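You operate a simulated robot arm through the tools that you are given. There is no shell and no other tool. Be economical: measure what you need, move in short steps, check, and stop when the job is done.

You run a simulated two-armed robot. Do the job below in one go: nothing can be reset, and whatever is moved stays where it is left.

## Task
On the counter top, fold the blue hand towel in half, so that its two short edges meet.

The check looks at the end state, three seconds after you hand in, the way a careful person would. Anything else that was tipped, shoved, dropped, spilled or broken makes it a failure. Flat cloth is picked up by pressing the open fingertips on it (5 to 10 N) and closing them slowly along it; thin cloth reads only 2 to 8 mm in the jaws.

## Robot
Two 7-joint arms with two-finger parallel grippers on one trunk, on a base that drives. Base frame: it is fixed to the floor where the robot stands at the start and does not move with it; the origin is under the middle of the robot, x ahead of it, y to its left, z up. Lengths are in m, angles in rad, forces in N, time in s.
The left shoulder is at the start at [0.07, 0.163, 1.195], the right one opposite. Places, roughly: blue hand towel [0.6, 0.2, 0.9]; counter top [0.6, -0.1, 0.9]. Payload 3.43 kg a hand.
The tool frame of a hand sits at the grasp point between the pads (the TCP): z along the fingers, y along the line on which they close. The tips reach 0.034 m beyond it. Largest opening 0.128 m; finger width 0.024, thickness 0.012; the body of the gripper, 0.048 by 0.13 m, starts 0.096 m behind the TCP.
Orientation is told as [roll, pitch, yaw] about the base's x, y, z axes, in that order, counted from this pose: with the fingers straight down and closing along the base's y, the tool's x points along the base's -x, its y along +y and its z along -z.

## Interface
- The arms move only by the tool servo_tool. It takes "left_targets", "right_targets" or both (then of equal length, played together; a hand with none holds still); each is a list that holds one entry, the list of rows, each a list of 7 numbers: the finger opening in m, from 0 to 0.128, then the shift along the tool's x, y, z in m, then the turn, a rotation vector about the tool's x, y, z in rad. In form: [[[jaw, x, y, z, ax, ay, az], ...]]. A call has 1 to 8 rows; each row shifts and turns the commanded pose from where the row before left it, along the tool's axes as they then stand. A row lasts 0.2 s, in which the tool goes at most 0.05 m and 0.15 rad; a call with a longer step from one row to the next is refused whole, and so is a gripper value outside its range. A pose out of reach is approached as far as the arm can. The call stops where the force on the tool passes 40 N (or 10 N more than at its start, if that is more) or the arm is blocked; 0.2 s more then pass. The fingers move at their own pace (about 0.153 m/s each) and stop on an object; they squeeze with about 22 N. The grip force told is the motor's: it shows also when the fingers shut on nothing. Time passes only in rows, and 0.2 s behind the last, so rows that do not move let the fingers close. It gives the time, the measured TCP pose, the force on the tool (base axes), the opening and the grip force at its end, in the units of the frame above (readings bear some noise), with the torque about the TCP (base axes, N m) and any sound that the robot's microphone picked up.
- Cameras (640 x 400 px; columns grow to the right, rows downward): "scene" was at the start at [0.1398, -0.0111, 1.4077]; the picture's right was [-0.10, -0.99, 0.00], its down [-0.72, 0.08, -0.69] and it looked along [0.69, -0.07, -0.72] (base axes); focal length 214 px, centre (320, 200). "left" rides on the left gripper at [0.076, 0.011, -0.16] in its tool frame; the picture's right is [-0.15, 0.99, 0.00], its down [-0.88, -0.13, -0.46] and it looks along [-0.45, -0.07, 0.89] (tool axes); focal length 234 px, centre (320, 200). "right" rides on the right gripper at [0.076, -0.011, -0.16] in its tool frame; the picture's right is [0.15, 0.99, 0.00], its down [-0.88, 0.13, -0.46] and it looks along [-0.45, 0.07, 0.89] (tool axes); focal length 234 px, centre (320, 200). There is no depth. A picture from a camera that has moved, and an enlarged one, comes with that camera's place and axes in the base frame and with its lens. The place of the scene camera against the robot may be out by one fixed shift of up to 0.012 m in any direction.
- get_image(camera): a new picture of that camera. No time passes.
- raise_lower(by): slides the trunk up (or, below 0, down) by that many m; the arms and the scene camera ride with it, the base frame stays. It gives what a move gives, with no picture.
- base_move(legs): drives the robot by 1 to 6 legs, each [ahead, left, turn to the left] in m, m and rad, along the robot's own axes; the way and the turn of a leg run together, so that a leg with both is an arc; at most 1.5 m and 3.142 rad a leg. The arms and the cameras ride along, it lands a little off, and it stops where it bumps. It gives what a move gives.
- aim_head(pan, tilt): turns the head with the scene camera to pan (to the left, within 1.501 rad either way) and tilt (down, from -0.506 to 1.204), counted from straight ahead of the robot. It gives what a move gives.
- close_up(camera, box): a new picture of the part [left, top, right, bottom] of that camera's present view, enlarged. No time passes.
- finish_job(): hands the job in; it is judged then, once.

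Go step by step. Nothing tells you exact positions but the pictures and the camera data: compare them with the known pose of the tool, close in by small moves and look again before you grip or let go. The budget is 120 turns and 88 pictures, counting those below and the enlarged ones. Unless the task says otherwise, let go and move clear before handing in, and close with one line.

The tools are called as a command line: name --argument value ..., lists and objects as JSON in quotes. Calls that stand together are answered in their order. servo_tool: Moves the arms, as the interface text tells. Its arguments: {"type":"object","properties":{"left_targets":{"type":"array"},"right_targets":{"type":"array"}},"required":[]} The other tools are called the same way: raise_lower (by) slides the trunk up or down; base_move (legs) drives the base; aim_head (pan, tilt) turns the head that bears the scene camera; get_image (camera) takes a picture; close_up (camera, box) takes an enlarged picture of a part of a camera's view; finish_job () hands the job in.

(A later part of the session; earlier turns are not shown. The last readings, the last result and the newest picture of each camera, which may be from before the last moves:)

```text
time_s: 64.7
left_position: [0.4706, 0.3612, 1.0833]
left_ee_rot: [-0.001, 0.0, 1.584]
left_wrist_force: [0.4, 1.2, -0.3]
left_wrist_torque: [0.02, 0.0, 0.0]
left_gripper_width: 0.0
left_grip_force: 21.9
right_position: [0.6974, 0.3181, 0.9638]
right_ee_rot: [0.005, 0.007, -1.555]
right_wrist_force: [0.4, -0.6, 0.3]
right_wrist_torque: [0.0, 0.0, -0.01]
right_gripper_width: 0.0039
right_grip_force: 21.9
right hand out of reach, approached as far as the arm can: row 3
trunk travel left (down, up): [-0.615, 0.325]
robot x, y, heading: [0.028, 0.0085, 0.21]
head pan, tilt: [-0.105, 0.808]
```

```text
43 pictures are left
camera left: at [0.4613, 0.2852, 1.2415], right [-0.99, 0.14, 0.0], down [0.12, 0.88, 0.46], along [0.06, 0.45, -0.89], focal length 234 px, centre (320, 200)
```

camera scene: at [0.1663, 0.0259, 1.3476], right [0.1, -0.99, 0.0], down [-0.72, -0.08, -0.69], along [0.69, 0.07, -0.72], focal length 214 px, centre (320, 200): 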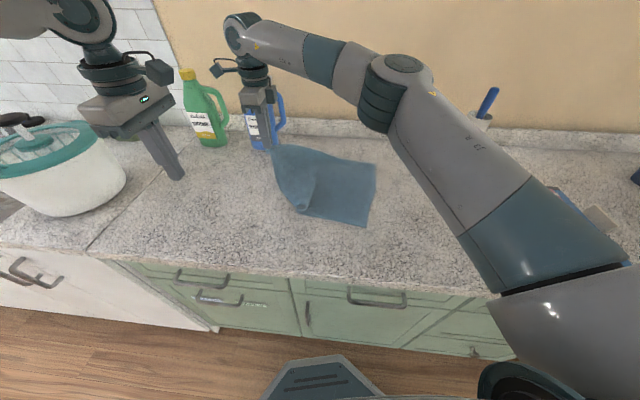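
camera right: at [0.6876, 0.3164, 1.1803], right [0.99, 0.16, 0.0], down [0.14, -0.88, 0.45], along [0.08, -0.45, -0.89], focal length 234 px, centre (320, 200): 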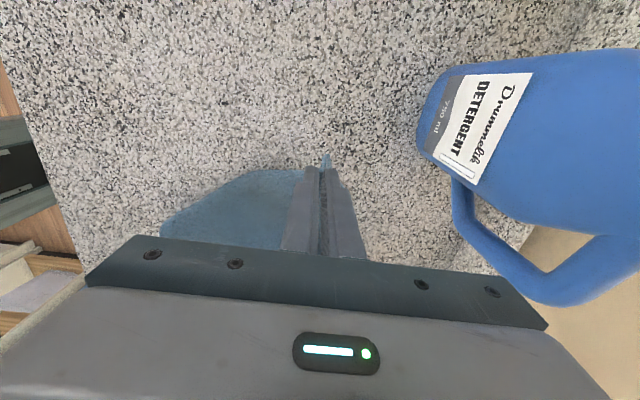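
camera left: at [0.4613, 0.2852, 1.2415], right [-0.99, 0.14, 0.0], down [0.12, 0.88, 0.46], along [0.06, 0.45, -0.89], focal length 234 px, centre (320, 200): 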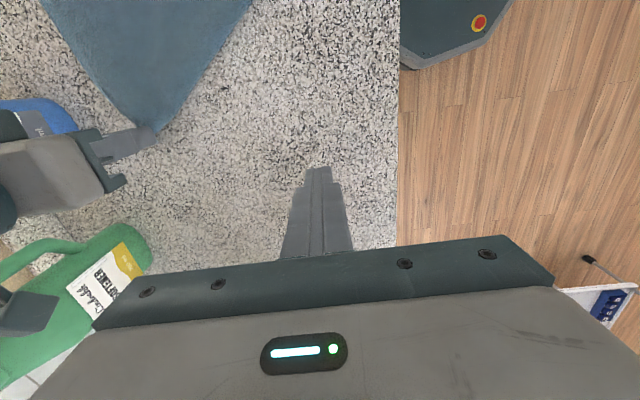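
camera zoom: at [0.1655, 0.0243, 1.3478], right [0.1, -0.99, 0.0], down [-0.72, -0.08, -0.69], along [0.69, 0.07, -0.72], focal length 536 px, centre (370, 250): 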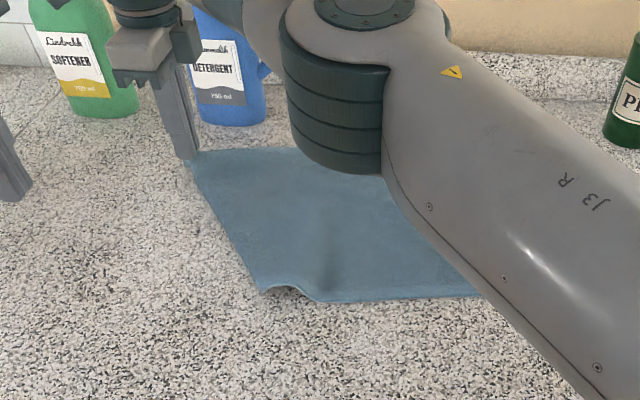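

The towel is mostly open again but skewed. I'll set this corner down, release, and retreat to view everything.

servo_tool --right_targets '[[[0.0, -0.02, 0, 0.01, 0, 0, 0], [0.0, -0.01, 0, 0.012, 0, 0, 0], [0.03, 0, 0, 0, 0, 0, 0], [0.06, 0, 0, 0, 0, 0, 0], [0.06, 0, 0, -0.04, 0, 0, 0], [0.06, 0, 0, -0.04, 0, 0, 0], [0.06, 0, 0, -0.03, 0, 0, 0]]]'

servo_tool --right_targets '[[[0.06, -0.045, 0, 0, 0, 0, 0], [0.06, -0.045, -0.01, 0, 0, 0, 0], [0.06, -0.045, -0.02, 0, 0, 0, 0], [0.06, -0.045, -0.02, 0, 0, 0, 0], [0.06, -0.045, -0.02, 0, 0, 0, 0], [0.06, -0.045, -0.02, 0, 0, 0, 0], [0.06, -0.045, -0.02, 0, 0, 0, 0], [0.06, -0.045, -0.02, 0, 0, 0, 0]]]'

get_image --camera "scene"

```text
time_s: 66.3
left_position: [0.47, 0.361, 1.0817]
left_ee_rot: [0.0, 0.0, 1.584]
left_wrist_force: [-0.6, 0.2, -0.1]
left_wrist_torque: [-0.02, -0.03, 0.01]
left_gripper_width: 0.0
left_grip_force: 21.8
right_position: [0.6959, 0.2866, 1.0512]
right_ee_rot: [0.002, 0.001, -1.556]
right_wrist_force: [0.2, 0.1, 0.5]
right_wrist_torque: [0.0, -0.04, 0.03]
right_gripper_width: 0.0597
right_grip_force: 0.1
trunk travel left (down, up): [-0.615, 0.325]
robot x, y, heading: [0.0304, 0.0063, 0.208]
head pan, tilt: [-0.105, 0.808]
```

```text
time_s: 68.1
left_position: [0.4698, 0.3593, 1.0834]
left_ee_rot: [0.0, -0.003, 1.584]
left_wrist_force: [-0.9, -0.9, 0.2]
left_wrist_torque: [0.03, 0.0, 0.01]
left_gripper_width: 0.0002
left_grip_force: 22.5
right_position: [0.5716, -0.078, 1.0504]
right_ee_rot: [0.005, 0.005, -1.556]
right_wrist_force: [-0.1, -0.3, -0.4]
right_wrist_torque: [0.03, -0.01, 0.01]
right_gripper_width: 0.0599
right_grip_force: 0.1
trunk travel left (down, up): [-0.615, 0.325]
robot x, y, heading: [0.0277, 0.0095, 0.211]
head pan, tilt: [-0.105, 0.808]
```

```text
42 pictures are left
camera scene: at [0.1651, 0.0216, 1.3479], right [0.1, -0.99, 0.0], down [-0.72, -0.07, -0.69], along [0.69, 0.07, -0.72], focal length 214 px, centre (320, 200)
```

scene: 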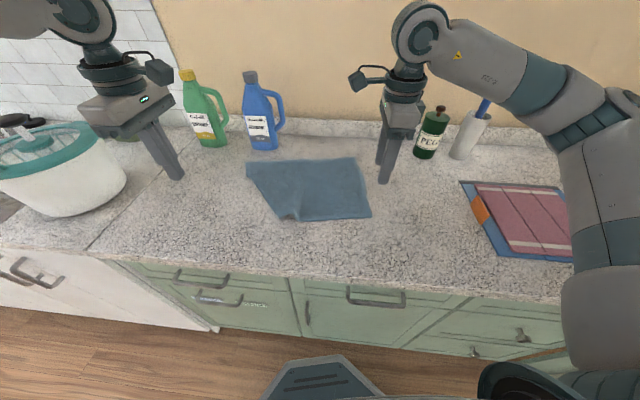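

Three corners lie well, but the near-left corner looks folded over. I'll zoom in on it.

close_up --camera "scene" --box '[230, 145, 390, 235]'

```text
4.00 times, centred on (310, 190) of scene
camera zoom: at [0.1651, 0.0216, 1.3479], right [0.1, -0.99, 0.0], down [-0.72, -0.07, -0.69], along [0.69, 0.07, -0.72], focal length 858 px, centre (360, 240)
```

zoom: 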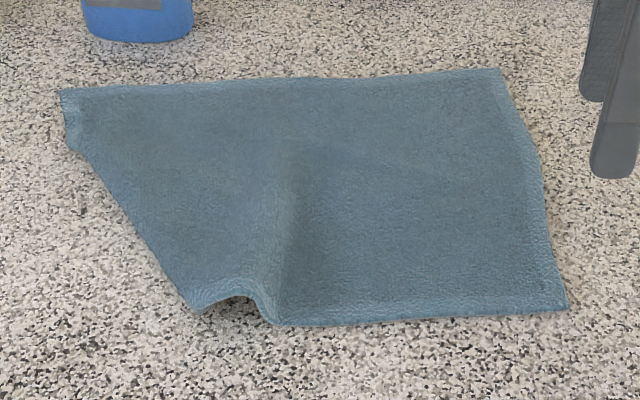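

The near-left corner is tucked under, along a fold line from about (0.655, 0.30) to (0.507, 0.167). I'll take that fold edge near (0.565, 0.21) with the right hand, lift it so the corner hangs out, and lay it back down.

servo_tool --right_targets '[[[0.04, 0, 0, 0, 0, 0, -0.145], [0.04, 0, 0, 0, 0, 0, -0.145], [0.04, 0, 0, 0, 0, 0, -0.145], [0.04, 0, 0, 0, 0, 0, -0.145], [0.04, 0, 0, 0, 0, 0, -0.145]]]'

servo_tool --right_targets '[[[0.04, 0.036, 0.03, 0, 0, 0, 0], [0.04, 0.036, 0.03, 0, 0, 0, 0], [0.04, 0.036, 0.03, 0, 0, 0, 0], [0.04, 0.036, 0.03, 0, 0, 0, 0], [0.04, 0.036, 0.03, 0.02, 0, 0, 0], [0.04, 0.036, 0.03, 0.02, 0, 0, 0]]]'

get_image --camera "right"

```text
time_s: 69.3
left_position: [0.4715, 0.3593, 1.082]
left_ee_rot: [0.001, 0.0, 1.583]
left_wrist_force: [0.3, 0.5, 0.0]
left_wrist_torque: [0.0, 0.0, -0.01]
left_gripper_width: 0.0002
left_grip_force: 21.7
right_position: [0.5723, -0.0755, 1.0485]
right_ee_rot: [0.005, 0.002, -0.829]
right_wrist_force: [0.4, -0.3, -0.8]
right_wrist_torque: [-0.03, 0.01, -0.03]
right_gripper_width: 0.0398
right_grip_force: 0.0
trunk travel left (down, up): [-0.615, 0.325]
robot x, y, heading: [0.029, 0.0094, 0.206]
head pan, tilt: [-0.105, 0.808]
```

```text
refused: row 5 steps farther than a row can; nothing moved
```

```text
40 pictures are left
camera right: at [0.5123, -0.0274, 1.2077], right [0.63, 0.78, 0.0], down [0.69, -0.56, 0.46], along [0.36, -0.28, -0.89], focal length 234 px, centre (320, 200)
```

right: 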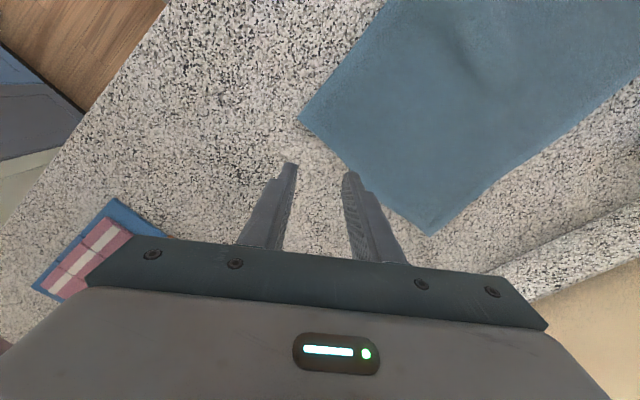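

That lateral step was too long for one row; I'll repeat it without the descent.

servo_tool --right_targets '[[[0.04, 0.036, 0.03, 0, 0, 0, 0], [0.04, 0.036, 0.03, 0, 0, 0, 0], [0.04, 0.036, 0.03, 0, 0, 0, 0], [0.04, 0.036, 0.03, 0, 0, 0, 0], [0.04, 0.036, 0.03, 0, 0, 0, 0], [0.04, 0.036, 0.03, 0, 0, 0, 0], [0.04, 0, 0, 0.04, 0, 0, 0]]]'

get_image --camera "right"

```text
time_s: 70.9
left_position: [0.4729, 0.3589, 1.0833]
left_ee_rot: [0.002, -0.001, 1.584]
left_wrist_force: [-0.7, 0.1, -0.1]
left_wrist_torque: [0.06, 0.03, 0.01]
left_gripper_width: 0.0002
left_grip_force: 22.5
right_position: [0.5611, 0.2031, 1.0109]
right_ee_rot: [0.007, 0.003, -0.829]
right_wrist_force: [1.2, 0.0, 0.8]
right_wrist_torque: [0.07, 0.03, 0.04]
right_gripper_width: 0.0397
right_grip_force: 0.1
trunk travel left (down, up): [-0.615, 0.325]
robot x, y, heading: [0.0298, 0.0078, 0.209]
head pan, tilt: [-0.105, 0.808]
```

```text
39 pictures are left
camera right: at [0.5016, 0.2518, 1.1683], right [0.63, 0.77, 0.0], down [0.69, -0.56, 0.45], along [0.35, -0.28, -0.89], focal length 234 px, centre (320, 200)
```

right: 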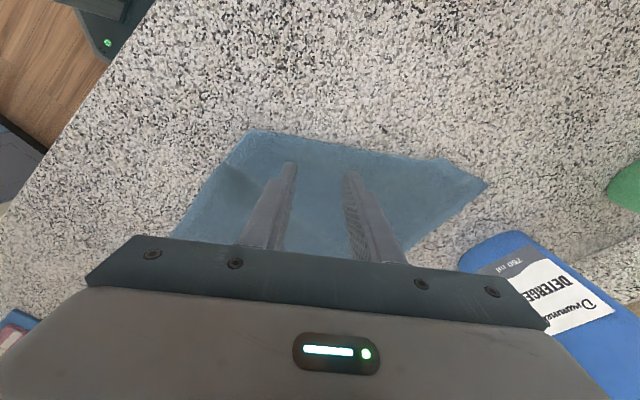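

The view confirms the fold line. I'll shift about 1 cm outward, descend onto the fold edge and press.

servo_tool --right_targets '[[[0.04, 0.0094, -0.0036, 0, 0, 0, 0], [0.04, 0, 0, 0.03, 0, 0, 0], [0.04, 0, 0, 0.03, 0, 0, 0], [0.04, 0, 0, 0.008, 0, 0, 0], [0.04, 0, 0, 0.004, 0, 0, 0]]]'

close_up --camera "right" --box '[140, 60, 500, 285]'

```text
time_s: 72.1
left_position: [0.4711, 0.3606, 1.0841]
left_ee_rot: [-0.001, 0.0, 1.584]
left_wrist_force: [0.0, 0.4, 0.1]
left_wrist_torque: [-0.01, 0.0, 0.03]
left_gripper_width: 0.0
left_grip_force: 22.3
right_position: [0.551, 0.2107, 0.9394]
right_ee_rot: [0.005, 0.0, -0.831]
right_wrist_force: [2.4, 0.8, 10.7]
right_wrist_torque: [-0.1, -0.05, 0.04]
right_gripper_width: 0.0401
right_grip_force: 0.0
trunk travel left (down, up): [-0.615, 0.325]
robot x, y, heading: [0.0281, 0.0072, 0.208]
head pan, tilt: [-0.105, 0.808]
```

```text
1.78 times, centred on (320, 172) of right
camera zoom: at [0.4904, 0.2582, 1.0975], right [0.63, 0.78, 0.01], down [0.69, -0.56, 0.46], along [0.36, -0.28, -0.89], focal length 416 px, centre (320, 249)
```

zoom: 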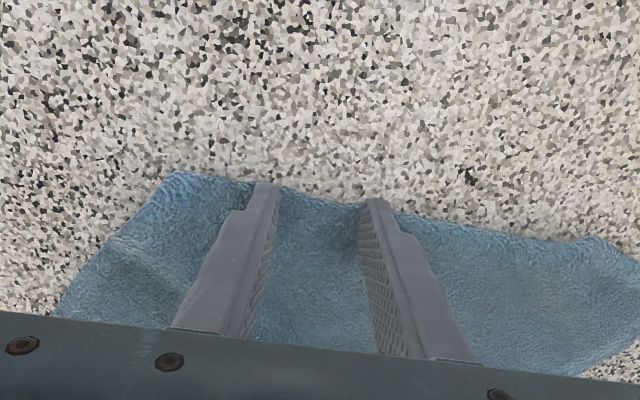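

Good placement on the fold edge. I'll close slowly and lift straight up.

servo_tool --right_targets '[[[0.034, 0, 0, 0, 0, 0, 0], [0.028, 0, 0, 0, 0, 0, 0], [0.022, 0, 0, 0, 0, 0, 0], [0.016, 0, 0, 0, 0, 0, 0], [0.01, 0, 0, 0, 0, 0, 0], [0.004, 0, 0, 0, 0, 0, 0], [0.0, 0, 0, 0, 0, 0, 0], [0.0, 0, 0, 0, 0, 0, 0]]]'

servo_tool --right_targets '[[[0.0, 0, 0, -0.03, 0, 0, 0], [0.0, 0, 0, -0.04, 0, 0, 0], [0.0, 0, 0, -0.04, 0, 0, 0], [0.0, 0, 0, -0.04, 0, 0, 0]]]'

close_up --camera "scene" --box '[180, 100, 420, 260]'

get_image --camera "left"

```text
time_s: 73.9
left_position: [0.4691, 0.3591, 1.0839]
left_ee_rot: [-0.004, 0.001, 1.584]
left_wrist_force: [-0.4, 0.2, 0.1]
left_wrist_torque: [0.0, -0.01, -0.01]
left_gripper_width: 0.0
left_grip_force: 22.0
right_position: [0.5487, 0.2089, 0.9388]
right_ee_rot: [0.004, 0.0, -0.831]
right_wrist_force: [-0.8, -1.0, 19.9]
right_wrist_torque: [-0.11, -0.1, 0.01]
right_gripper_width: 0.0058
right_grip_force: 21.8
trunk travel left (down, up): [-0.615, 0.325]
robot x, y, heading: [0.0262, 0.0058, 0.209]
head pan, tilt: [-0.105, 0.808]
```

```text
time_s: 74.9
left_position: [0.4706, 0.3606, 1.0823]
left_ee_rot: [0.002, -0.001, 1.583]
left_wrist_force: [0.1, 0.0, -0.4]
left_wrist_torque: [-0.01, -0.01, 0.01]
left_gripper_width: 0.0
left_grip_force: 22.0
right_position: [0.5487, 0.212, 1.0897]
right_ee_rot: [0.007, 0.001, -0.83]
right_wrist_force: [-0.1, -0.3, -0.6]
right_wrist_torque: [-0.01, -0.02, -0.02]
right_gripper_width: 0.0049
right_grip_force: 22.4
trunk travel left (down, up): [-0.615, 0.325]
robot x, y, heading: [0.0304, 0.012, 0.205]
head pan, tilt: [-0.105, 0.808]
```

```text
2.50 times, centred on (300, 180) of scene
camera zoom: at [0.1645, 0.0238, 1.3478], right [0.1, -0.99, 0.0], down [-0.72, -0.08, -0.69], along [0.69, 0.07, -0.72], focal length 536 px, centre (370, 250)
```

zoom: 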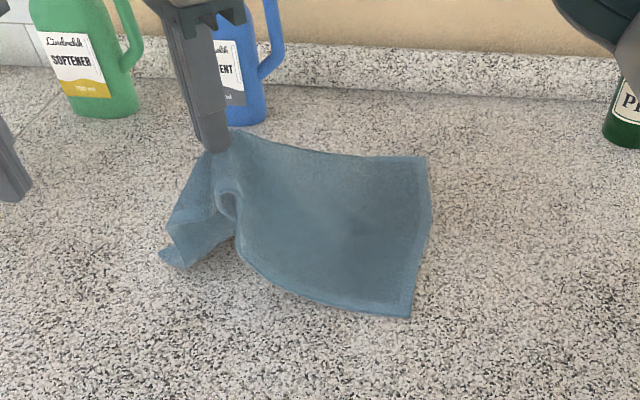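

```text
36 pictures are left
camera left: at [0.4604, 0.2849, 1.2417], right [-0.99, 0.13, 0.0], down [0.12, 0.88, 0.46], along [0.06, 0.45, -0.89], focal length 234 px, centre (320, 200)
```

left: 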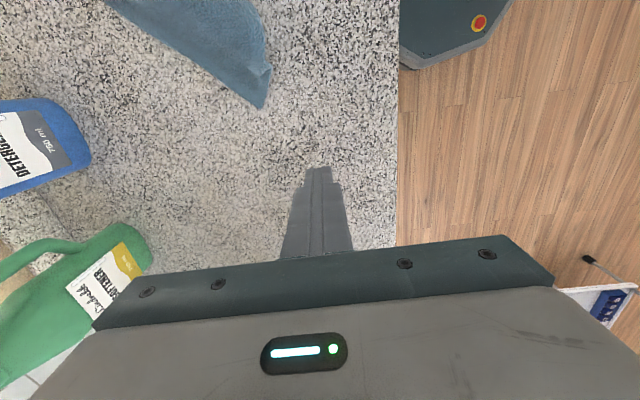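

The corner has come free and hangs on the outside. I'll lower it straight down with a small inward shift and release.

servo_tool --right_targets '[[[0.0, 0, 0, 0.04, 0, 0, 0], [0.0, 0, 0, 0.035, 0, 0, 0], [0.0, -0.005, 0, 0.035, 0, 0, 0], [0.0, -0.005, 0, 0.03, 0, 0, 0], [0.02, 0, 0, 0.004, 0, 0, 0], [0.04, 0, 0, 0, 0, 0, 0], [0.05, 0, 0, -0.04, 0, 0, 0], [0.05, 0, 0, -0.04, 0, 0, 0]]]'

servo_tool --right_targets '[[[0.05, -0.034, -0.034, -0.01, 0, 0, 0], [0.05, -0.034, -0.034, 0, 0, 0, 0], [0.05, -0.034, -0.034, 0, 0, 0, 0], [0.05, -0.034, -0.034, 0, 0, 0, 0], [0.05, -0.034, -0.034, 0, 0, 0, 0], [0.05, -0.034, -0.034, 0, 0, 0, 0]]]'

close_up --camera "scene" --box '[180, 100, 420, 260]'

```text
time_s: 76.7
left_position: [0.4709, 0.3606, 1.0829]
left_ee_rot: [-0.002, 0.0, 1.586]
left_wrist_force: [0.5, -0.3, -0.6]
left_wrist_torque: [-0.01, -0.03, 0.02]
left_gripper_width: 0.0
left_grip_force: 21.8
right_position: [0.5562, 0.2045, 1.0239]
right_ee_rot: [0.003, 0.0, -0.83]
right_wrist_force: [0.5, 0.0, -0.1]
right_wrist_torque: [0.0, -0.01, -0.01]
right_gripper_width: 0.0499
right_grip_force: 0.1
trunk travel left (down, up): [-0.615, 0.325]
robot x, y, heading: [0.0237, 0.0075, 0.212]
head pan, tilt: [-0.105, 0.808]
```

```text
time_s: 78.1
left_position: [0.4709, 0.3589, 1.0835]
left_ee_rot: [-0.001, 0.0, 1.582]
left_wrist_force: [-0.3, -0.5, 0.5]
left_wrist_torque: [0.02, 0.02, 0.0]
left_gripper_width: 0.0
left_grip_force: 22.0
right_position: [0.5442, -0.088, 1.0331]
right_ee_rot: [0.006, 0.002, -0.83]
right_wrist_force: [0.5, -1.9, -0.2]
right_wrist_torque: [0.04, -0.01, 0.03]
right_gripper_width: 0.0501
right_grip_force: 0.1
trunk travel left (down, up): [-0.615, 0.325]
robot x, y, heading: [0.0268, 0.0068, 0.209]
head pan, tilt: [-0.105, 0.808]
```

```text
2.50 times, centred on (300, 180) of scene
camera zoom: at [0.1653, 0.0213, 1.3478], right [0.1, -0.99, 0.0], down [-0.72, -0.07, -0.69], along [0.69, 0.07, -0.72], focal length 536 px, centre (370, 250)
```

zoom: 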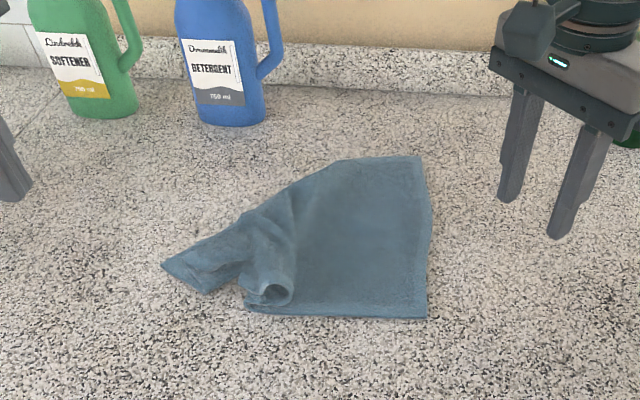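

The cloth settled with a crumple. I'll look closer before acting.

close_up --camera "scene" --box '[230, 145, 350, 225]'

get_image --camera "left"

```text
5.00 times, centred on (290, 185) of scene
camera zoom: at [0.1653, 0.0213, 1.3478], right [0.1, -0.99, 0.0], down [-0.72, -0.07, -0.69], along [0.69, 0.07, -0.72], focal length 1072 px, centre (470, 275)
```

zoom: 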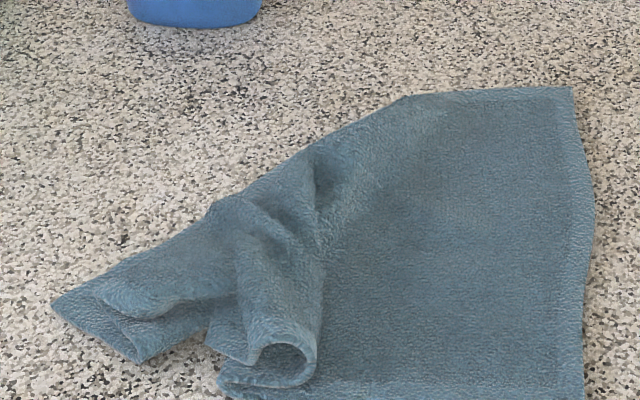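

```text
33 pictures are left
camera left: at [0.4609, 0.2826, 1.2423], right [-0.99, 0.13, 0.0], down [0.12, 0.88, 0.46], along [0.06, 0.45, -0.89], focal length 234 px, centre (320, 200)
```

left: 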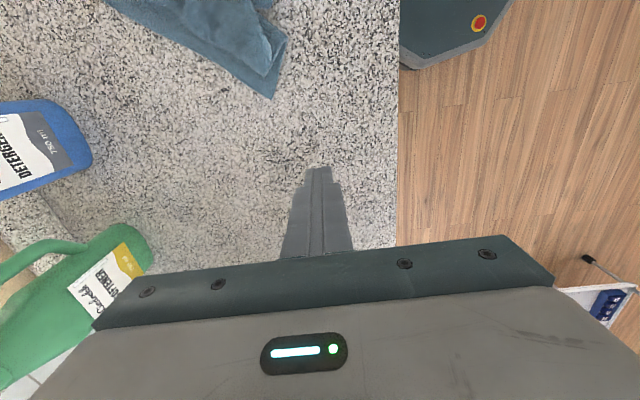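

The far-left corner is now tucked under, and the free tip points left at about (0.515, 0.29). I'll move the left hand aside and pick that tip with the right hand, so I can lift it high and let the short edge hang straight.

servo_tool --left_targets '[[[0.0, -0.045, 0, 0, 0, 0, 0], [0.0, -0.045, 0, 0, 0, 0, 0], [0.0, -0.045, 0, 0, 0, 0, 0]]]'

servo_tool --right_targets '[[[0.04, 0.0341, 0.0281, 0, 0, 0, 0], [0.04, 0.0341, 0.0281, 0, 0, 0, 0], [0.04, 0.0341, 0.0281, 0, 0, 0, 0], [0.04, 0.0341, 0.0281, 0, 0, 0, 0], [0.04, 0.0341, 0.0281, 0, 0, 0, 0], [0.04, 0.0341, 0.0281, 0, 0, 0, 0], [0.04, 0.0341, 0.0281, 0, 0, 0, 0], [0.04, 0.0341, 0.0281, 0, 0, 0, 0]]]'

get_image --camera "right"

```text
time_s: 78.9
left_position: [0.4704, 0.4982, 1.0817]
left_ee_rot: [0.001, 0.0, 1.582]
left_wrist_force: [-0.5, 0.8, 0.2]
left_wrist_torque: [-0.04, 0.0, 0.03]
left_gripper_width: 0.0
left_grip_force: 22.2
right_position: [0.5435, -0.0838, 1.0346]
right_ee_rot: [0.003, -0.001, -0.832]
right_wrist_force: [0.3, 0.2, 0.3]
right_wrist_torque: [0.0, -0.01, 0.02]
right_gripper_width: 0.0502
right_grip_force: 0.1
trunk travel left (down, up): [-0.615, 0.325]
robot x, y, heading: [0.0262, 0.0075, 0.207]
head pan, tilt: [-0.105, 0.808]
```

```text
time_s: 80.7
left_position: [0.4704, 0.499, 1.0815]
left_ee_rot: [0.0, 0.001, 1.583]
left_wrist_force: [-0.5, 0.4, -0.3]
left_wrist_torque: [-0.03, -0.01, -0.03]
left_gripper_width: 0.0
left_grip_force: 21.9
right_position: [0.5262, 0.2705, 1.0344]
right_ee_rot: [0.002, -0.004, -0.83]
right_wrist_force: [-0.1, 0.3, -0.9]
right_wrist_torque: [-0.06, -0.05, -0.04]
right_gripper_width: 0.04
right_grip_force: 0.0
trunk travel left (down, up): [-0.615, 0.325]
robot x, y, heading: [0.0256, 0.0101, 0.207]
head pan, tilt: [-0.105, 0.808]
```

```text
32 pictures are left
camera right: at [0.4658, 0.3182, 1.1919], right [0.63, 0.78, 0.0], down [0.69, -0.56, 0.46], along [0.36, -0.29, -0.89], focal length 234 px, centre (320, 200)
```

right: 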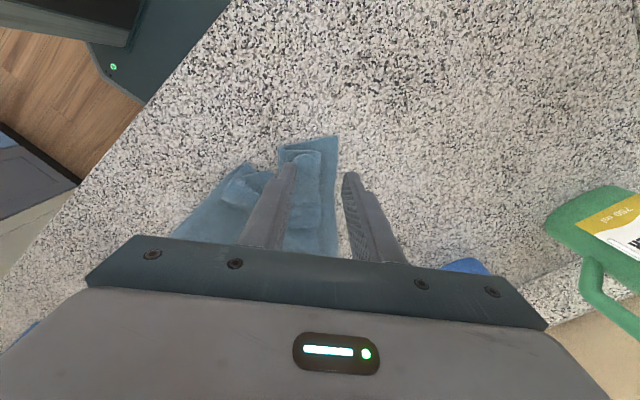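

The tip lies slightly inside and to the left of my pinch point. I'll correct by 15 mm each way, descend, press and close.

servo_tool --right_targets '[[[0.044, -0.015, -0.015, 0, 0, 0, 0], [0.044, 0, 0, 0.04, 0, 0, 0], [0.044, 0, 0, 0.04, 0, 0, 0], [0.044, 0, 0, 0.012, 0, 0, 0], [0.044, 0, 0, 0.004, 0, 0, 0]]]'

close_up --camera "right" --box '[140, 60, 500, 285]'

```text
time_s: 81.9
left_position: [0.4706, 0.4958, 1.0834]
left_ee_rot: [0.001, 0.0, 1.583]
left_wrist_force: [-0.1, -0.5, -0.3]
left_wrist_torque: [0.01, 0.0, -0.03]
left_gripper_width: 0.0
left_grip_force: 21.9
right_position: [0.5257, 0.2467, 0.9403]
right_ee_rot: [0.004, 0.001, -0.831]
right_wrist_force: [0.9, 0.0, 8.8]
right_wrist_torque: [-0.12, 0.15, -0.02]
right_gripper_width: 0.0437
right_grip_force: 0.0
trunk travel left (down, up): [-0.615, 0.325]
robot x, y, heading: [0.03, 0.0075, 0.208]
head pan, tilt: [-0.105, 0.808]
```

```text
1.78 times, centred on (320, 172) of right
camera zoom: at [0.4658, 0.2947, 1.0976], right [0.63, 0.78, 0.01], down [0.69, -0.56, 0.46], along [0.36, -0.28, -0.89], focal length 416 px, centre (320, 249)
```

zoom: 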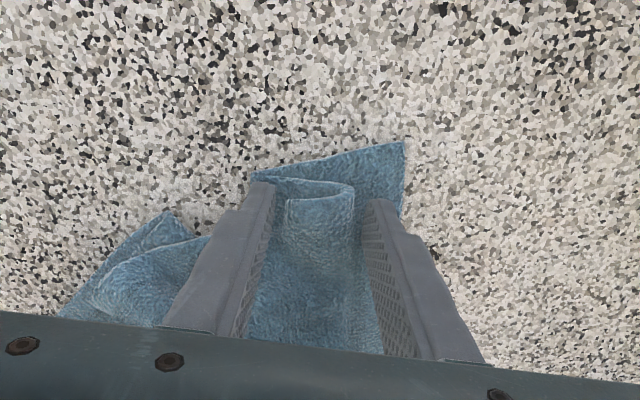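

The outermost layer extends a bit beyond the pinch. I'll shift 10 mm outward so I take that layer, then close and lift.

servo_tool --right_targets '[[[0.044, 0.01, 0.004, -0.012, 0, 0, 0], [0.044, 0, 0, 0.012, 0, 0, 0], [0.036, 0, 0, 0.001, 0, 0, 0], [0.028, 0, 0, 0, 0, 0, 0], [0.02, 0, 0, 0, 0, 0, 0], [0.012, 0, 0, 0, 0, 0, 0], [0.004, 0, 0, 0, 0, 0, 0], [0.0, 0, 0, 0, 0, 0, 0]]]'

servo_tool --right_targets '[[[0.0, 0, 0, 0, 0, 0, 0], [0.0, 0, 0, -0.04, 0, 0, 0], [0.0, 0, 0, -0.04, 0, 0, 0], [0.0, 0, 0, -0.04, 0, 0, 0]]]'

raise_lower --by 0.14

get_image --camera "scene"

```text
time_s: 83.7
left_position: [0.4689, 0.4961, 1.0842]
left_ee_rot: [-0.002, -0.002, 1.583]
left_wrist_force: [-0.4, 0.4, 0.1]
left_wrist_torque: [0.02, 0.01, 0.0]
left_gripper_width: 0.0001
left_grip_force: 22.1
right_position: [0.5196, 0.2576, 0.9383]
right_ee_rot: [0.007, 0.0, -0.831]
right_wrist_force: [-2.4, -1.6, 22.8]
right_wrist_torque: [-0.18, 0.1, 0.0]
right_gripper_width: 0.0101
right_grip_force: 22.2
trunk travel left (down, up): [-0.615, 0.325]
robot x, y, heading: [0.0267, 0.0074, 0.206]
head pan, tilt: [-0.105, 0.808]
```

```text
time_s: 84.7
left_position: [0.4704, 0.4978, 1.0825]
left_ee_rot: [0.001, 0.0, 1.582]
left_wrist_force: [0.8, 0.1, -0.6]
left_wrist_torque: [-0.02, 0.0, 0.02]
left_gripper_width: 0.0
left_grip_force: 21.6
right_position: [0.5209, 0.2585, 1.0576]
right_ee_rot: [0.003, 0.001, -0.829]
right_wrist_force: [0.2, 0.4, -0.3]
right_wrist_torque: [0.0, -0.01, -0.01]
right_gripper_width: 0.0085
right_grip_force: 21.9
trunk travel left (down, up): [-0.615, 0.325]
robot x, y, heading: [0.0295, 0.0064, 0.211]
head pan, tilt: [-0.105, 0.808]
```

```text
time_s: 86.4
left_position: [0.4708, 0.4976, 1.2222]
left_ee_rot: [0.001, 0.001, 1.584]
left_wrist_force: [0.3, -0.1, 0.7]
left_wrist_torque: [0.04, 0.0, 0.0]
left_gripper_width: 0.0
left_grip_force: 22.3
right_position: [0.5219, 0.259, 1.1978]
right_ee_rot: [0.004, 0.001, -0.831]
right_wrist_force: [0.6, -0.3, -0.7]
right_wrist_torque: [0.04, -0.01, 0.0]
right_gripper_width: 0.0079
right_grip_force: 22.0
trunk travel left (down, up): [-0.755, 0.185]
robot x, y, heading: [0.0276, 0.0097, 0.213]
head pan, tilt: [-0.105, 0.808]
```

```text
30 pictures are left
camera scene: at [0.166, 0.0241, 1.4876], right [0.1, -0.99, 0.0], down [-0.72, -0.08, -0.69], along [0.69, 0.07, -0.72], focal length 214 px, centre (320, 200)
```

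scene: 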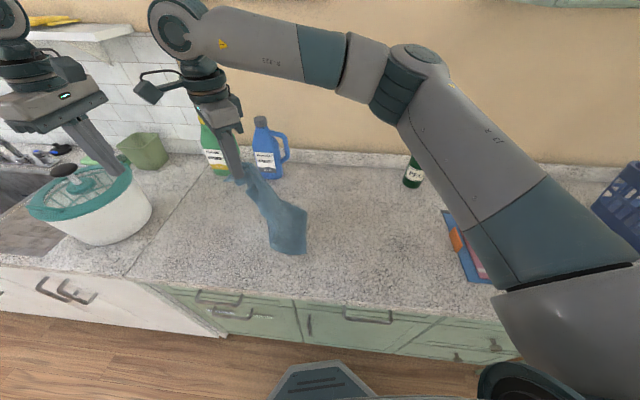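

The cloth hangs from its tip. I'll zoom in to identify its corners.

close_up --camera "scene" --box '[210, 140, 340, 265]'

```text
3.20 times, centred on (275, 202) of scene
camera zoom: at [0.166, 0.0241, 1.4876], right [0.1, -0.99, 0.0], down [-0.72, -0.08, -0.69], along [0.69, 0.07, -0.72], focal length 686 px, centre (464, 192)
```

zoom: 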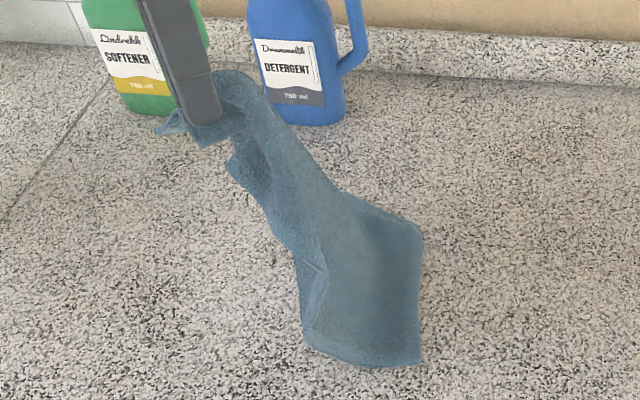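

Better idea: hang the towel fully in the air, take the adjacent corner with the left hand, stretch the short edge between both hands, then lay and fold from there. I'll raise the trunk and bring the right hand to the middle.

raise_lower --by 0.18

servo_tool --right_targets '[[[0.0, -0.0277, -0.0253, 0, 0, 0, 0], [0.0, -0.0277, -0.0253, 0, 0, 0, 0], [0.0, -0.0277, -0.0253, 0, 0, 0, 0], [0.0, -0.0277, -0.0253, 0, 0, 0, 0], [0.0, 0, 0, 0, 0, 0, 0], [0.0, 0, 0, 0, 0, 0, 0]]]'

close_up --camera "scene" --box '[180, 60, 400, 260]'

get_image --camera "right"

```text
time_s: 88.4
left_position: [0.4714, 0.4984, 1.4026]
left_ee_rot: [-0.001, 0.001, 1.583]
left_wrist_force: [1.0, -0.5, -1.0]
left_wrist_torque: [-0.03, -0.01, 0.03]
left_gripper_width: 0.0
left_grip_force: 22.2
right_position: [0.5211, 0.2588, 1.3767]
right_ee_rot: [0.003, 0.002, -0.831]
right_wrist_force: [0.8, -0.7, -0.4]
right_wrist_torque: [0.01, -0.01, 0.0]
right_gripper_width: 0.0086
right_grip_force: 21.4
trunk travel left (down, up): [-0.935, 0.005]
robot x, y, heading: [0.0253, 0.0028, 0.21]
head pan, tilt: [-0.105, 0.808]
```

```text
time_s: 89.8
left_position: [0.4709, 0.4981, 1.4024]
left_ee_rot: [-0.001, 0.003, 1.583]
left_wrist_force: [0.3, 1.4, 1.0]
left_wrist_torque: [-0.02, 0.0, -0.02]
left_gripper_width: 0.0
left_grip_force: 21.6
right_position: [0.5208, 0.1075, 1.377]
right_ee_rot: [0.005, 0.0, -0.831]
right_wrist_force: [-0.6, -0.8, -1.4]
right_wrist_torque: [-0.03, 0.01, 0.02]
right_gripper_width: 0.0086
right_grip_force: 22.5
trunk travel left (down, up): [-0.935, 0.005]
robot x, y, heading: [0.0273, 0.0066, 0.211]
head pan, tilt: [-0.105, 0.808]
```

```text
2.00 times, centred on (290, 160) of scene
camera zoom: at [0.1659, 0.0256, 1.6677], right [0.1, -0.99, 0.0], down [-0.72, -0.08, -0.69], along [0.69, 0.07, -0.72], focal length 429 px, centre (380, 280)
```

zoom: 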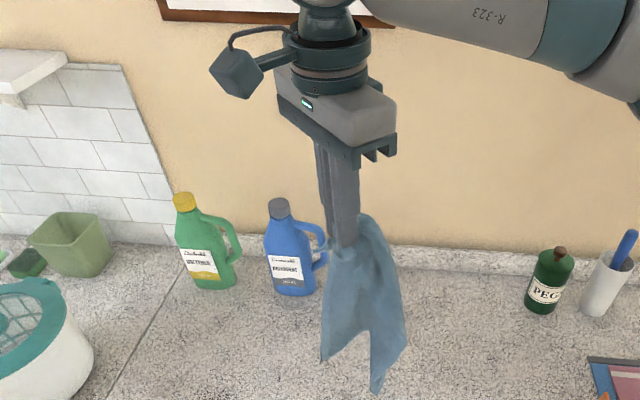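

```text
27 pictures are left
camera right: at [0.461, 0.1566, 1.5353], right [0.63, 0.78, 0.0], down [0.69, -0.56, 0.46], along [0.36, -0.29, -0.89], focal length 234 px, centre (320, 200)
```

right: 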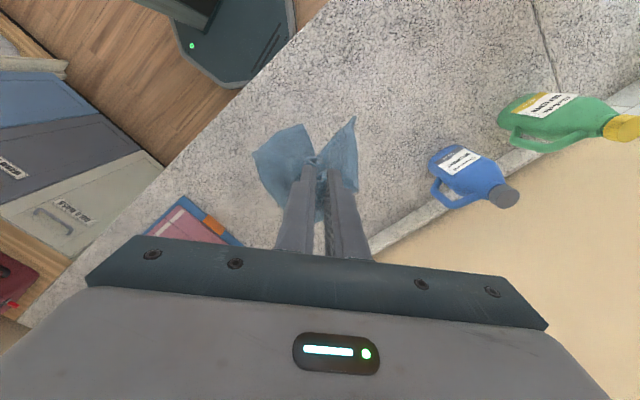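

The towel now hangs free, with a side corner about 20 cm below the grip near (0.51, 0.15, 1.13). I'll lower the left hand beside it and turn its fingers to point horizontally toward the cloth, jaws wide open.

servo_tool --left_targets '[[[0.06, 0.02, -0.006, 0.04, 0, 0, 0], [0.1, 0.02, -0.006, 0.04, 0, 0, 0], [0.128, 0.02, -0.006, 0.04, 0, 0, 0], [0.128, 0.02, -0.006, 0.04, 0, 0, 0], [0.128, 0.02, -0.006, 0.04, 0, 0, 0]]]'

servo_tool --left_targets '[[[0.128, 0, 0, 0, 0, 0.147, 0], [0.128, 0, 0, 0, 0, 0.147, 0], [0.128, 0, 0, 0, 0, 0.147, 0], [0.128, 0, 0, 0, 0, 0.147, 0], [0.128, 0, 0, 0, 0, 0.147, 0], [0.128, 0, 0, 0, 0, 0.147, 0], [0.128, 0, 0, 0, 0, 0.147, 0], [0.128, 0, 0, 0, 0, 0.147, 0]]]'

get_image --camera "left"

```text
time_s: 91.0
left_position: [0.5046, 0.3977, 1.2001]
left_ee_rot: [0.002, -0.002, 1.582]
left_wrist_force: [0.1, 0.1, 0.0]
left_wrist_torque: [-0.01, 0.02, -0.01]
left_gripper_width: 0.128
left_grip_force: 0.0
right_position: [0.5235, 0.1081, 1.3756]
right_ee_rot: [0.0, 0.001, -0.832]
right_wrist_force: [-0.2, 0.2, -0.4]
right_wrist_torque: [0.0, 0.03, 0.0]
right_gripper_width: 0.0083
right_grip_force: 21.8
trunk travel left (down, up): [-0.935, 0.005]
robot x, y, heading: [0.0268, 0.0064, 0.207]
head pan, tilt: [-0.105, 0.808]
```

```text
time_s: 92.8
left_position: [0.4109, 0.4005, 1.271]
left_ee_rot: [-0.018, 1.152, 1.572]
left_wrist_force: [-0.8, -0.1, -1.0]
left_wrist_torque: [0.01, 0.0, 0.02]
left_gripper_width: 0.1278
left_grip_force: 0.2
left hand out of reach, approached as far as the arm can: row 7, 8
right_position: [0.5161, 0.109, 1.3798]
right_ee_rot: [0.005, -0.005, -0.832]
right_wrist_force: [-0.2, 0.7, -0.2]
right_wrist_torque: [0.01, -0.06, 0.01]
right_gripper_width: 0.0086
right_grip_force: 21.8
trunk travel left (down, up): [-0.935, 0.005]
robot x, y, heading: [0.0248, 0.0079, 0.209]
head pan, tilt: [-0.105, 0.808]
```

```text
26 pictures are left
camera left: at [0.3978, 0.5156, 1.4052], right [-0.99, 0.04, -0.14], down [0.12, 0.78, -0.62], along [0.08, -0.63, -0.77], focal length 234 px, centre (320, 200)
```

left: 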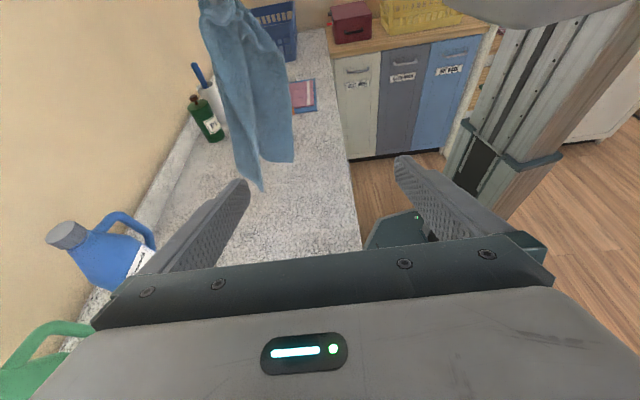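

From the two views, a true bottom corner hangs at about (0.56, 0.17, 1.04). I'll place the open left jaws nearby and bring the cloth to them with the right hand.

servo_tool --left_targets '[[[0.128, -0.0245, -0.0148, 0.0292, 0, 0, 0], [0.128, -0.0245, -0.0148, 0.0292, 0, 0, 0], [0.128, -0.0245, -0.0148, 0.0292, 0, 0, 0], [0.128, -0.0245, -0.0148, 0.0292, 0, 0, 0], [0.128, -0.0245, -0.0148, 0.0292, 0, 0, 0], [0.128, -0.0245, -0.0148, 0.0292, 0, 0, 0]]]'

servo_tool --right_targets '[[[0.0, 0.025, 0.0055, 0, 0, 0, 0], [0.0, 0.025, 0.0055, 0, 0, 0, 0], [0.0, 0.025, 0.0055, 0, 0, 0, 0], [0.0, 0.025, 0.0055, 0, 0, 0, 0], [0.0, 0, 0, 0, 0, 0, 0], [0.0, 0, 0, 0, 0, 0, 0], [0.0, 0, 0, 0, 0, 0, 0]]]'

get_image --camera "left"

```text
time_s: 94.2
left_position: [0.3476, 0.335, 1.2076]
left_ee_rot: [-0.001, 1.168, 1.582]
left_wrist_force: [-0.4, 0.4, 0.0]
left_wrist_torque: [0.01, 0.03, -0.05]
left_gripper_width: 0.128
left_grip_force: 0.1
left hand out of reach, approached as far as the arm can: row 1, 2, 3, 4, 5, 6
right_position: [0.5213, 0.1076, 1.3787]
right_ee_rot: [0.004, 0.0, -0.83]
right_wrist_force: [-0.5, 0.1, -0.5]
right_wrist_torque: [0.04, -0.02, 0.01]
right_gripper_width: 0.0084
right_grip_force: 22.3
trunk travel left (down, up): [-0.935, 0.005]
robot x, y, heading: [0.0281, 0.0071, 0.206]
head pan, tilt: [-0.105, 0.808]
```

```text
time_s: 95.8
left_position: [0.3468, 0.3342, 1.2078]
left_ee_rot: [0.0, 1.17, 1.584]
left_wrist_force: [-0.3, -0.1, -0.3]
left_wrist_torque: [-0.03, -0.02, -0.01]
left_gripper_width: 0.1281
left_grip_force: 0.0
right_position: [0.4724, 0.1977, 1.3778]
right_ee_rot: [0.003, 0.0, -0.831]
right_wrist_force: [-0.5, -0.7, -0.9]
right_wrist_torque: [0.03, -0.01, 0.01]
right_gripper_width: 0.0082
right_grip_force: 22.2
trunk travel left (down, up): [-0.935, 0.005]
robot x, y, heading: [0.0282, 0.0114, 0.21]
head pan, tilt: [-0.105, 0.808]
```

```text
25 pictures are left
camera left: at [0.335, 0.4516, 1.3386], right [-0.99, 0.04, -0.14], down [0.12, 0.77, -0.63], along [0.08, -0.64, -0.76], focal length 234 px, centre (320, 200)
```

left: 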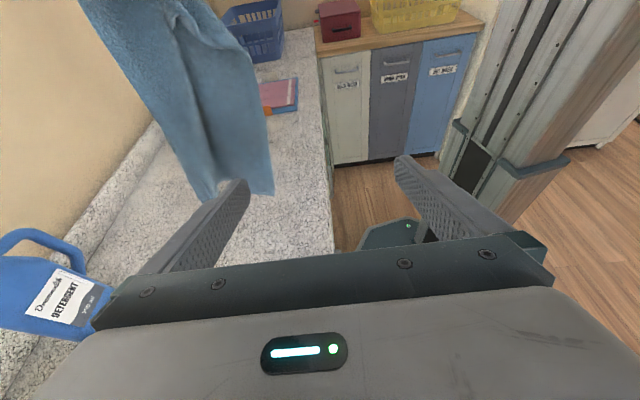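

The left arm cannot get under there. Instead I'll use the hang to lay the towel out properly: turn the right hand so the lower edge lines up with x, restore the left hand, and bring the trunk down for a sweeping lay-down to the left.

servo_tool --left_targets '[[[0.06, 0, 0, 0, 0, -0.146, 0], [0.06, 0, 0, 0, 0, -0.146, 0], [0.06, 0, 0, 0, 0, -0.146, 0], [0.06, 0, 0, 0, 0, -0.146, 0], [0.06, 0, 0, 0, 0, -0.146, 0], [0.06, 0, 0, 0, 0, -0.146, 0], [0.06, 0, 0, 0, 0, -0.146, 0], [0.06, 0, 0, 0, 0, -0.146, 0]]]' --right_targets '[[[0.0, 0, 0, 0, 0, 0, 0.14], [0.0, 0, 0, 0, 0, 0, 0.14], [0.0, 0, 0, 0, 0, 0, 0.14], [0.0, 0, 0, 0, 0, 0, 0.14], [0.0, 0, 0, 0, 0, 0, 0.14], [0.0, 0, 0, 0, 0, 0, 0.14], [0.0, 0, 0, 0, 0, 0, 0.14], [0.0, 0, 0, 0, 0, 0, 0.07]]]'

servo_tool --right_targets '[[[0.0, -0.04, 0.01, 0, 0, 0, 0], [0.0, -0.04, 0.01, 0, 0, 0, 0], [0.0, -0.04, 0.015, 0, 0, 0, 0], [0.0, -0.04, 0.02, 0, 0, 0, 0], [0.0, -0.03, 0.02, 0, 0, 0, 0], [0.0, -0.02, 0.03, 0, 0, 0, 0], [0.0, 0, 0, 0, 0, 0, 0], [0.0, 0, 0, 0, 0, 0, 0]]]'

get_image --camera "scene"

```text
time_s: 97.6
left_position: [0.3483, 0.3361, 1.2074]
left_ee_rot: [0.003, 0.008, 1.583]
left_wrist_force: [-0.9, -0.8, 0.8]
left_wrist_torque: [-0.01, -0.01, -0.02]
left_gripper_width: 0.0599
left_grip_force: 0.1
right_position: [0.4714, 0.1981, 1.376]
right_ee_rot: [0.001, 0.001, -1.882]
right_wrist_force: [-0.6, -0.6, 0.2]
right_wrist_torque: [-0.01, -0.01, 0.07]
right_gripper_width: 0.0081
right_grip_force: 21.9
trunk travel left (down, up): [-0.935, 0.005]
robot x, y, heading: [0.0263, 0.008, 0.211]
head pan, tilt: [-0.105, 0.808]
```

```text
time_s: 99.4
left_position: [0.3375, 0.3406, 1.2078]
left_ee_rot: [-0.008, 0.014, 1.582]
left_wrist_force: [-0.5, 0.7, -0.4]
left_wrist_torque: [-0.02, -0.02, -0.02]
left_gripper_width: 0.0599
left_grip_force: 0.1
right_position: [0.4951, -0.0291, 1.38]
right_ee_rot: [0.011, 0.001, -1.883]
right_wrist_force: [-0.3, 0.8, -1.8]
right_wrist_torque: [0.03, -0.01, 0.03]
right_gripper_width: 0.0081
right_grip_force: 22.4
trunk travel left (down, up): [-0.935, 0.005]
robot x, y, heading: [0.0249, 0.0087, 0.209]
head pan, tilt: [-0.105, 0.808]
```

```text
24 pictures are left
camera scene: at [0.151, 0.0342, 1.6683], right [0.1, -0.99, 0.01], down [-0.71, -0.08, -0.7], along [0.69, 0.07, -0.72], focal length 214 px, centre (320, 200)
```

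scene: 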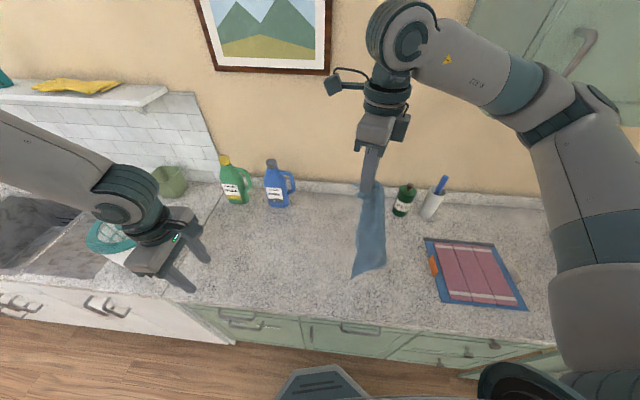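

The lower edge is now roughly along x. I'll lift the left hand clear, move the cloth out to x ≈ 0.6, and lower the trunk until the bottom edge is about to touch.

servo_tool --left_targets '[[[0.06, -0.01, 0, -0.04, 0, 0, 0], [0.06, -0.01, 0, -0.04, 0, 0, 0], [0.06, -0.01, 0, -0.04, 0, 0, 0], [0.06, -0.01, 0, -0.04, 0, 0, 0], [0.06, -0.01, 0, -0.04, 0, 0, 0]]]' --right_targets '[[[0.0, 0.006, 0.02, 0, 0, 0, 0], [0.0, 0.006, 0.02, 0, 0, 0, 0], [0.0, 0.006, 0.02, 0, 0, 0, 0], [0.0, 0.006, 0.02, 0, 0, 0, 0], [0.0, 0.006, 0.02, 0, 0, 0, 0]]]'

raise_lower --by -0.13

close_up --camera "scene" --box '[260, 110, 460, 290]'

```text
time_s: 100.6
left_position: [0.3329, 0.3874, 1.4102]
left_ee_rot: [-0.01, 0.008, 1.582]
left_wrist_force: [-0.6, -0.5, -0.7]
left_wrist_torque: [0.01, 0.01, -0.01]
left_gripper_width: 0.0599
left_grip_force: 0.0
right_position: [0.5974, -0.0381, 1.3824]
right_ee_rot: [0.011, 0.004, -1.882]
right_wrist_force: [0.1, 0.3, -0.3]
right_wrist_torque: [0.03, -0.01, 0.02]
right_gripper_width: 0.0081
right_grip_force: 22.1
trunk travel left (down, up): [-0.935, 0.005]
robot x, y, heading: [0.0237, 0.0061, 0.212]
head pan, tilt: [-0.105, 0.808]
```

```text
time_s: 102.2
left_position: [0.3465, 0.3868, 1.2762]
left_ee_rot: [0.0, 0.007, 1.582]
left_wrist_force: [-0.8, -0.3, -1.0]
left_wrist_torque: [0.01, -0.05, 0.0]
left_gripper_width: 0.0599
left_grip_force: 0.0
right_position: [0.6108, -0.0379, 1.2475]
right_ee_rot: [0.002, 0.004, -1.88]
right_wrist_force: [0.2, -0.6, 0.0]
right_wrist_torque: [0.01, -0.05, 0.05]
right_gripper_width: 0.0078
right_grip_force: 22.1
trunk travel left (down, up): [-0.805, 0.135]
robot x, y, heading: [0.0307, 0.0098, 0.208]
head pan, tilt: [-0.105, 0.808]
```

```text
2.22 times, centred on (360, 200) of scene
camera zoom: at [0.1651, 0.024, 1.5378], right [0.1, -0.99, 0.0], down [-0.72, -0.08, -0.69], along [0.69, 0.07, -0.72], focal length 477 px, centre (231, 200)
```

zoom: 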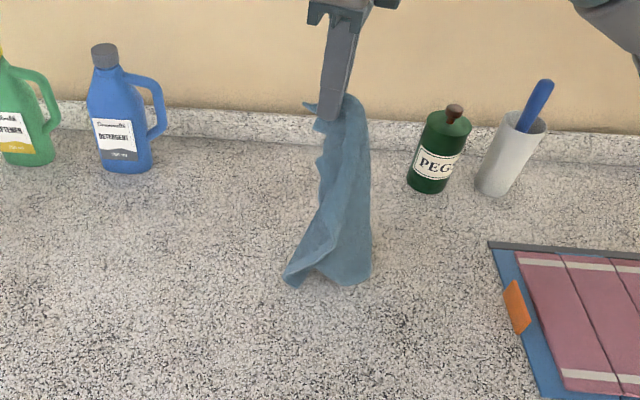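

The bottom edge just touches. Now the sweeping lay-down to the left.

servo_tool --right_targets '[[[0.0, 0.0381, -0.0122, 0.008, 0, 0, 0], [0.0, 0.0381, -0.0122, 0.008, 0, 0, 0], [0.0, 0.0381, -0.0122, 0.008, 0, 0, 0], [0.0, 0.0381, -0.0122, 0.025, 0, 0, 0], [0.0, 0.0381, -0.0122, 0.025, 0, 0, 0], [0.0, 0.0286, -0.0091, 0.035, 0, 0, 0], [0.0, 0.0286, -0.0091, 0.035, 0, 0, 0]]]'

raise_lower --by -0.1

close_up --camera "scene" --box '[180, 90, 420, 260]'

```text
time_s: 103.8
left_position: [0.3469, 0.389, 1.2761]
left_ee_rot: [0.002, 0.009, 1.582]
left_wrist_force: [-0.3, 0.5, -0.7]
left_wrist_torque: [-0.01, 0.03, 0.02]
left_gripper_width: 0.0602
left_grip_force: 0.0
right_position: [0.6108, 0.2228, 1.1013]
right_ee_rot: [0.001, 0.002, -1.879]
right_wrist_force: [0.2, 0.4, 0.3]
right_wrist_torque: [0.03, 0.0, 0.03]
right_gripper_width: 0.0078
right_grip_force: 21.5
trunk travel left (down, up): [-0.805, 0.135]
robot x, y, heading: [0.0282, 0.0052, 0.209]
head pan, tilt: [-0.105, 0.808]
```

```text
time_s: 105.1
left_position: [0.3453, 0.3859, 1.179]
left_ee_rot: [0.0, 0.008, 1.585]
left_wrist_force: [-0.2, 0.3, 0.1]
left_wrist_torque: [0.0, -0.01, -0.01]
left_gripper_width: 0.0598
left_grip_force: 0.1
right_position: [0.6102, 0.2236, 1.0027]
right_ee_rot: [0.0, 0.002, -1.878]
right_wrist_force: [0.9, -0.2, -0.6]
right_wrist_torque: [0.03, 0.02, 0.04]
right_gripper_width: 0.0082
right_grip_force: 21.9
trunk travel left (down, up): [-0.705, 0.235]
robot x, y, heading: [0.029, 0.0097, 0.211]
head pan, tilt: [-0.105, 0.808]
```

```text
2.35 times, centred on (300, 175) of scene
camera zoom: at [0.1655, 0.0236, 1.4378], right [0.1, -0.99, 0.0], down [-0.72, -0.08, -0.69], along [0.69, 0.07, -0.72], focal length 505 px, centre (367, 259)
```

zoom: 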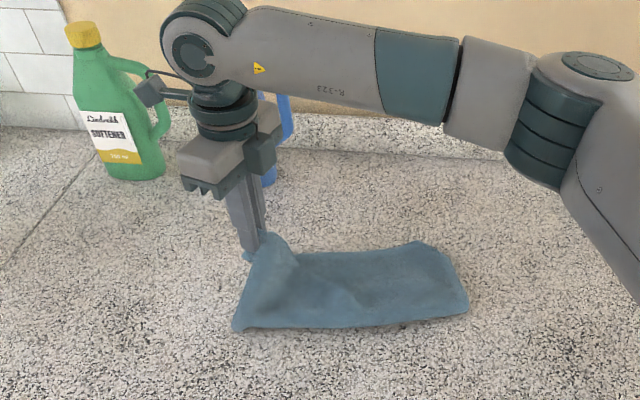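

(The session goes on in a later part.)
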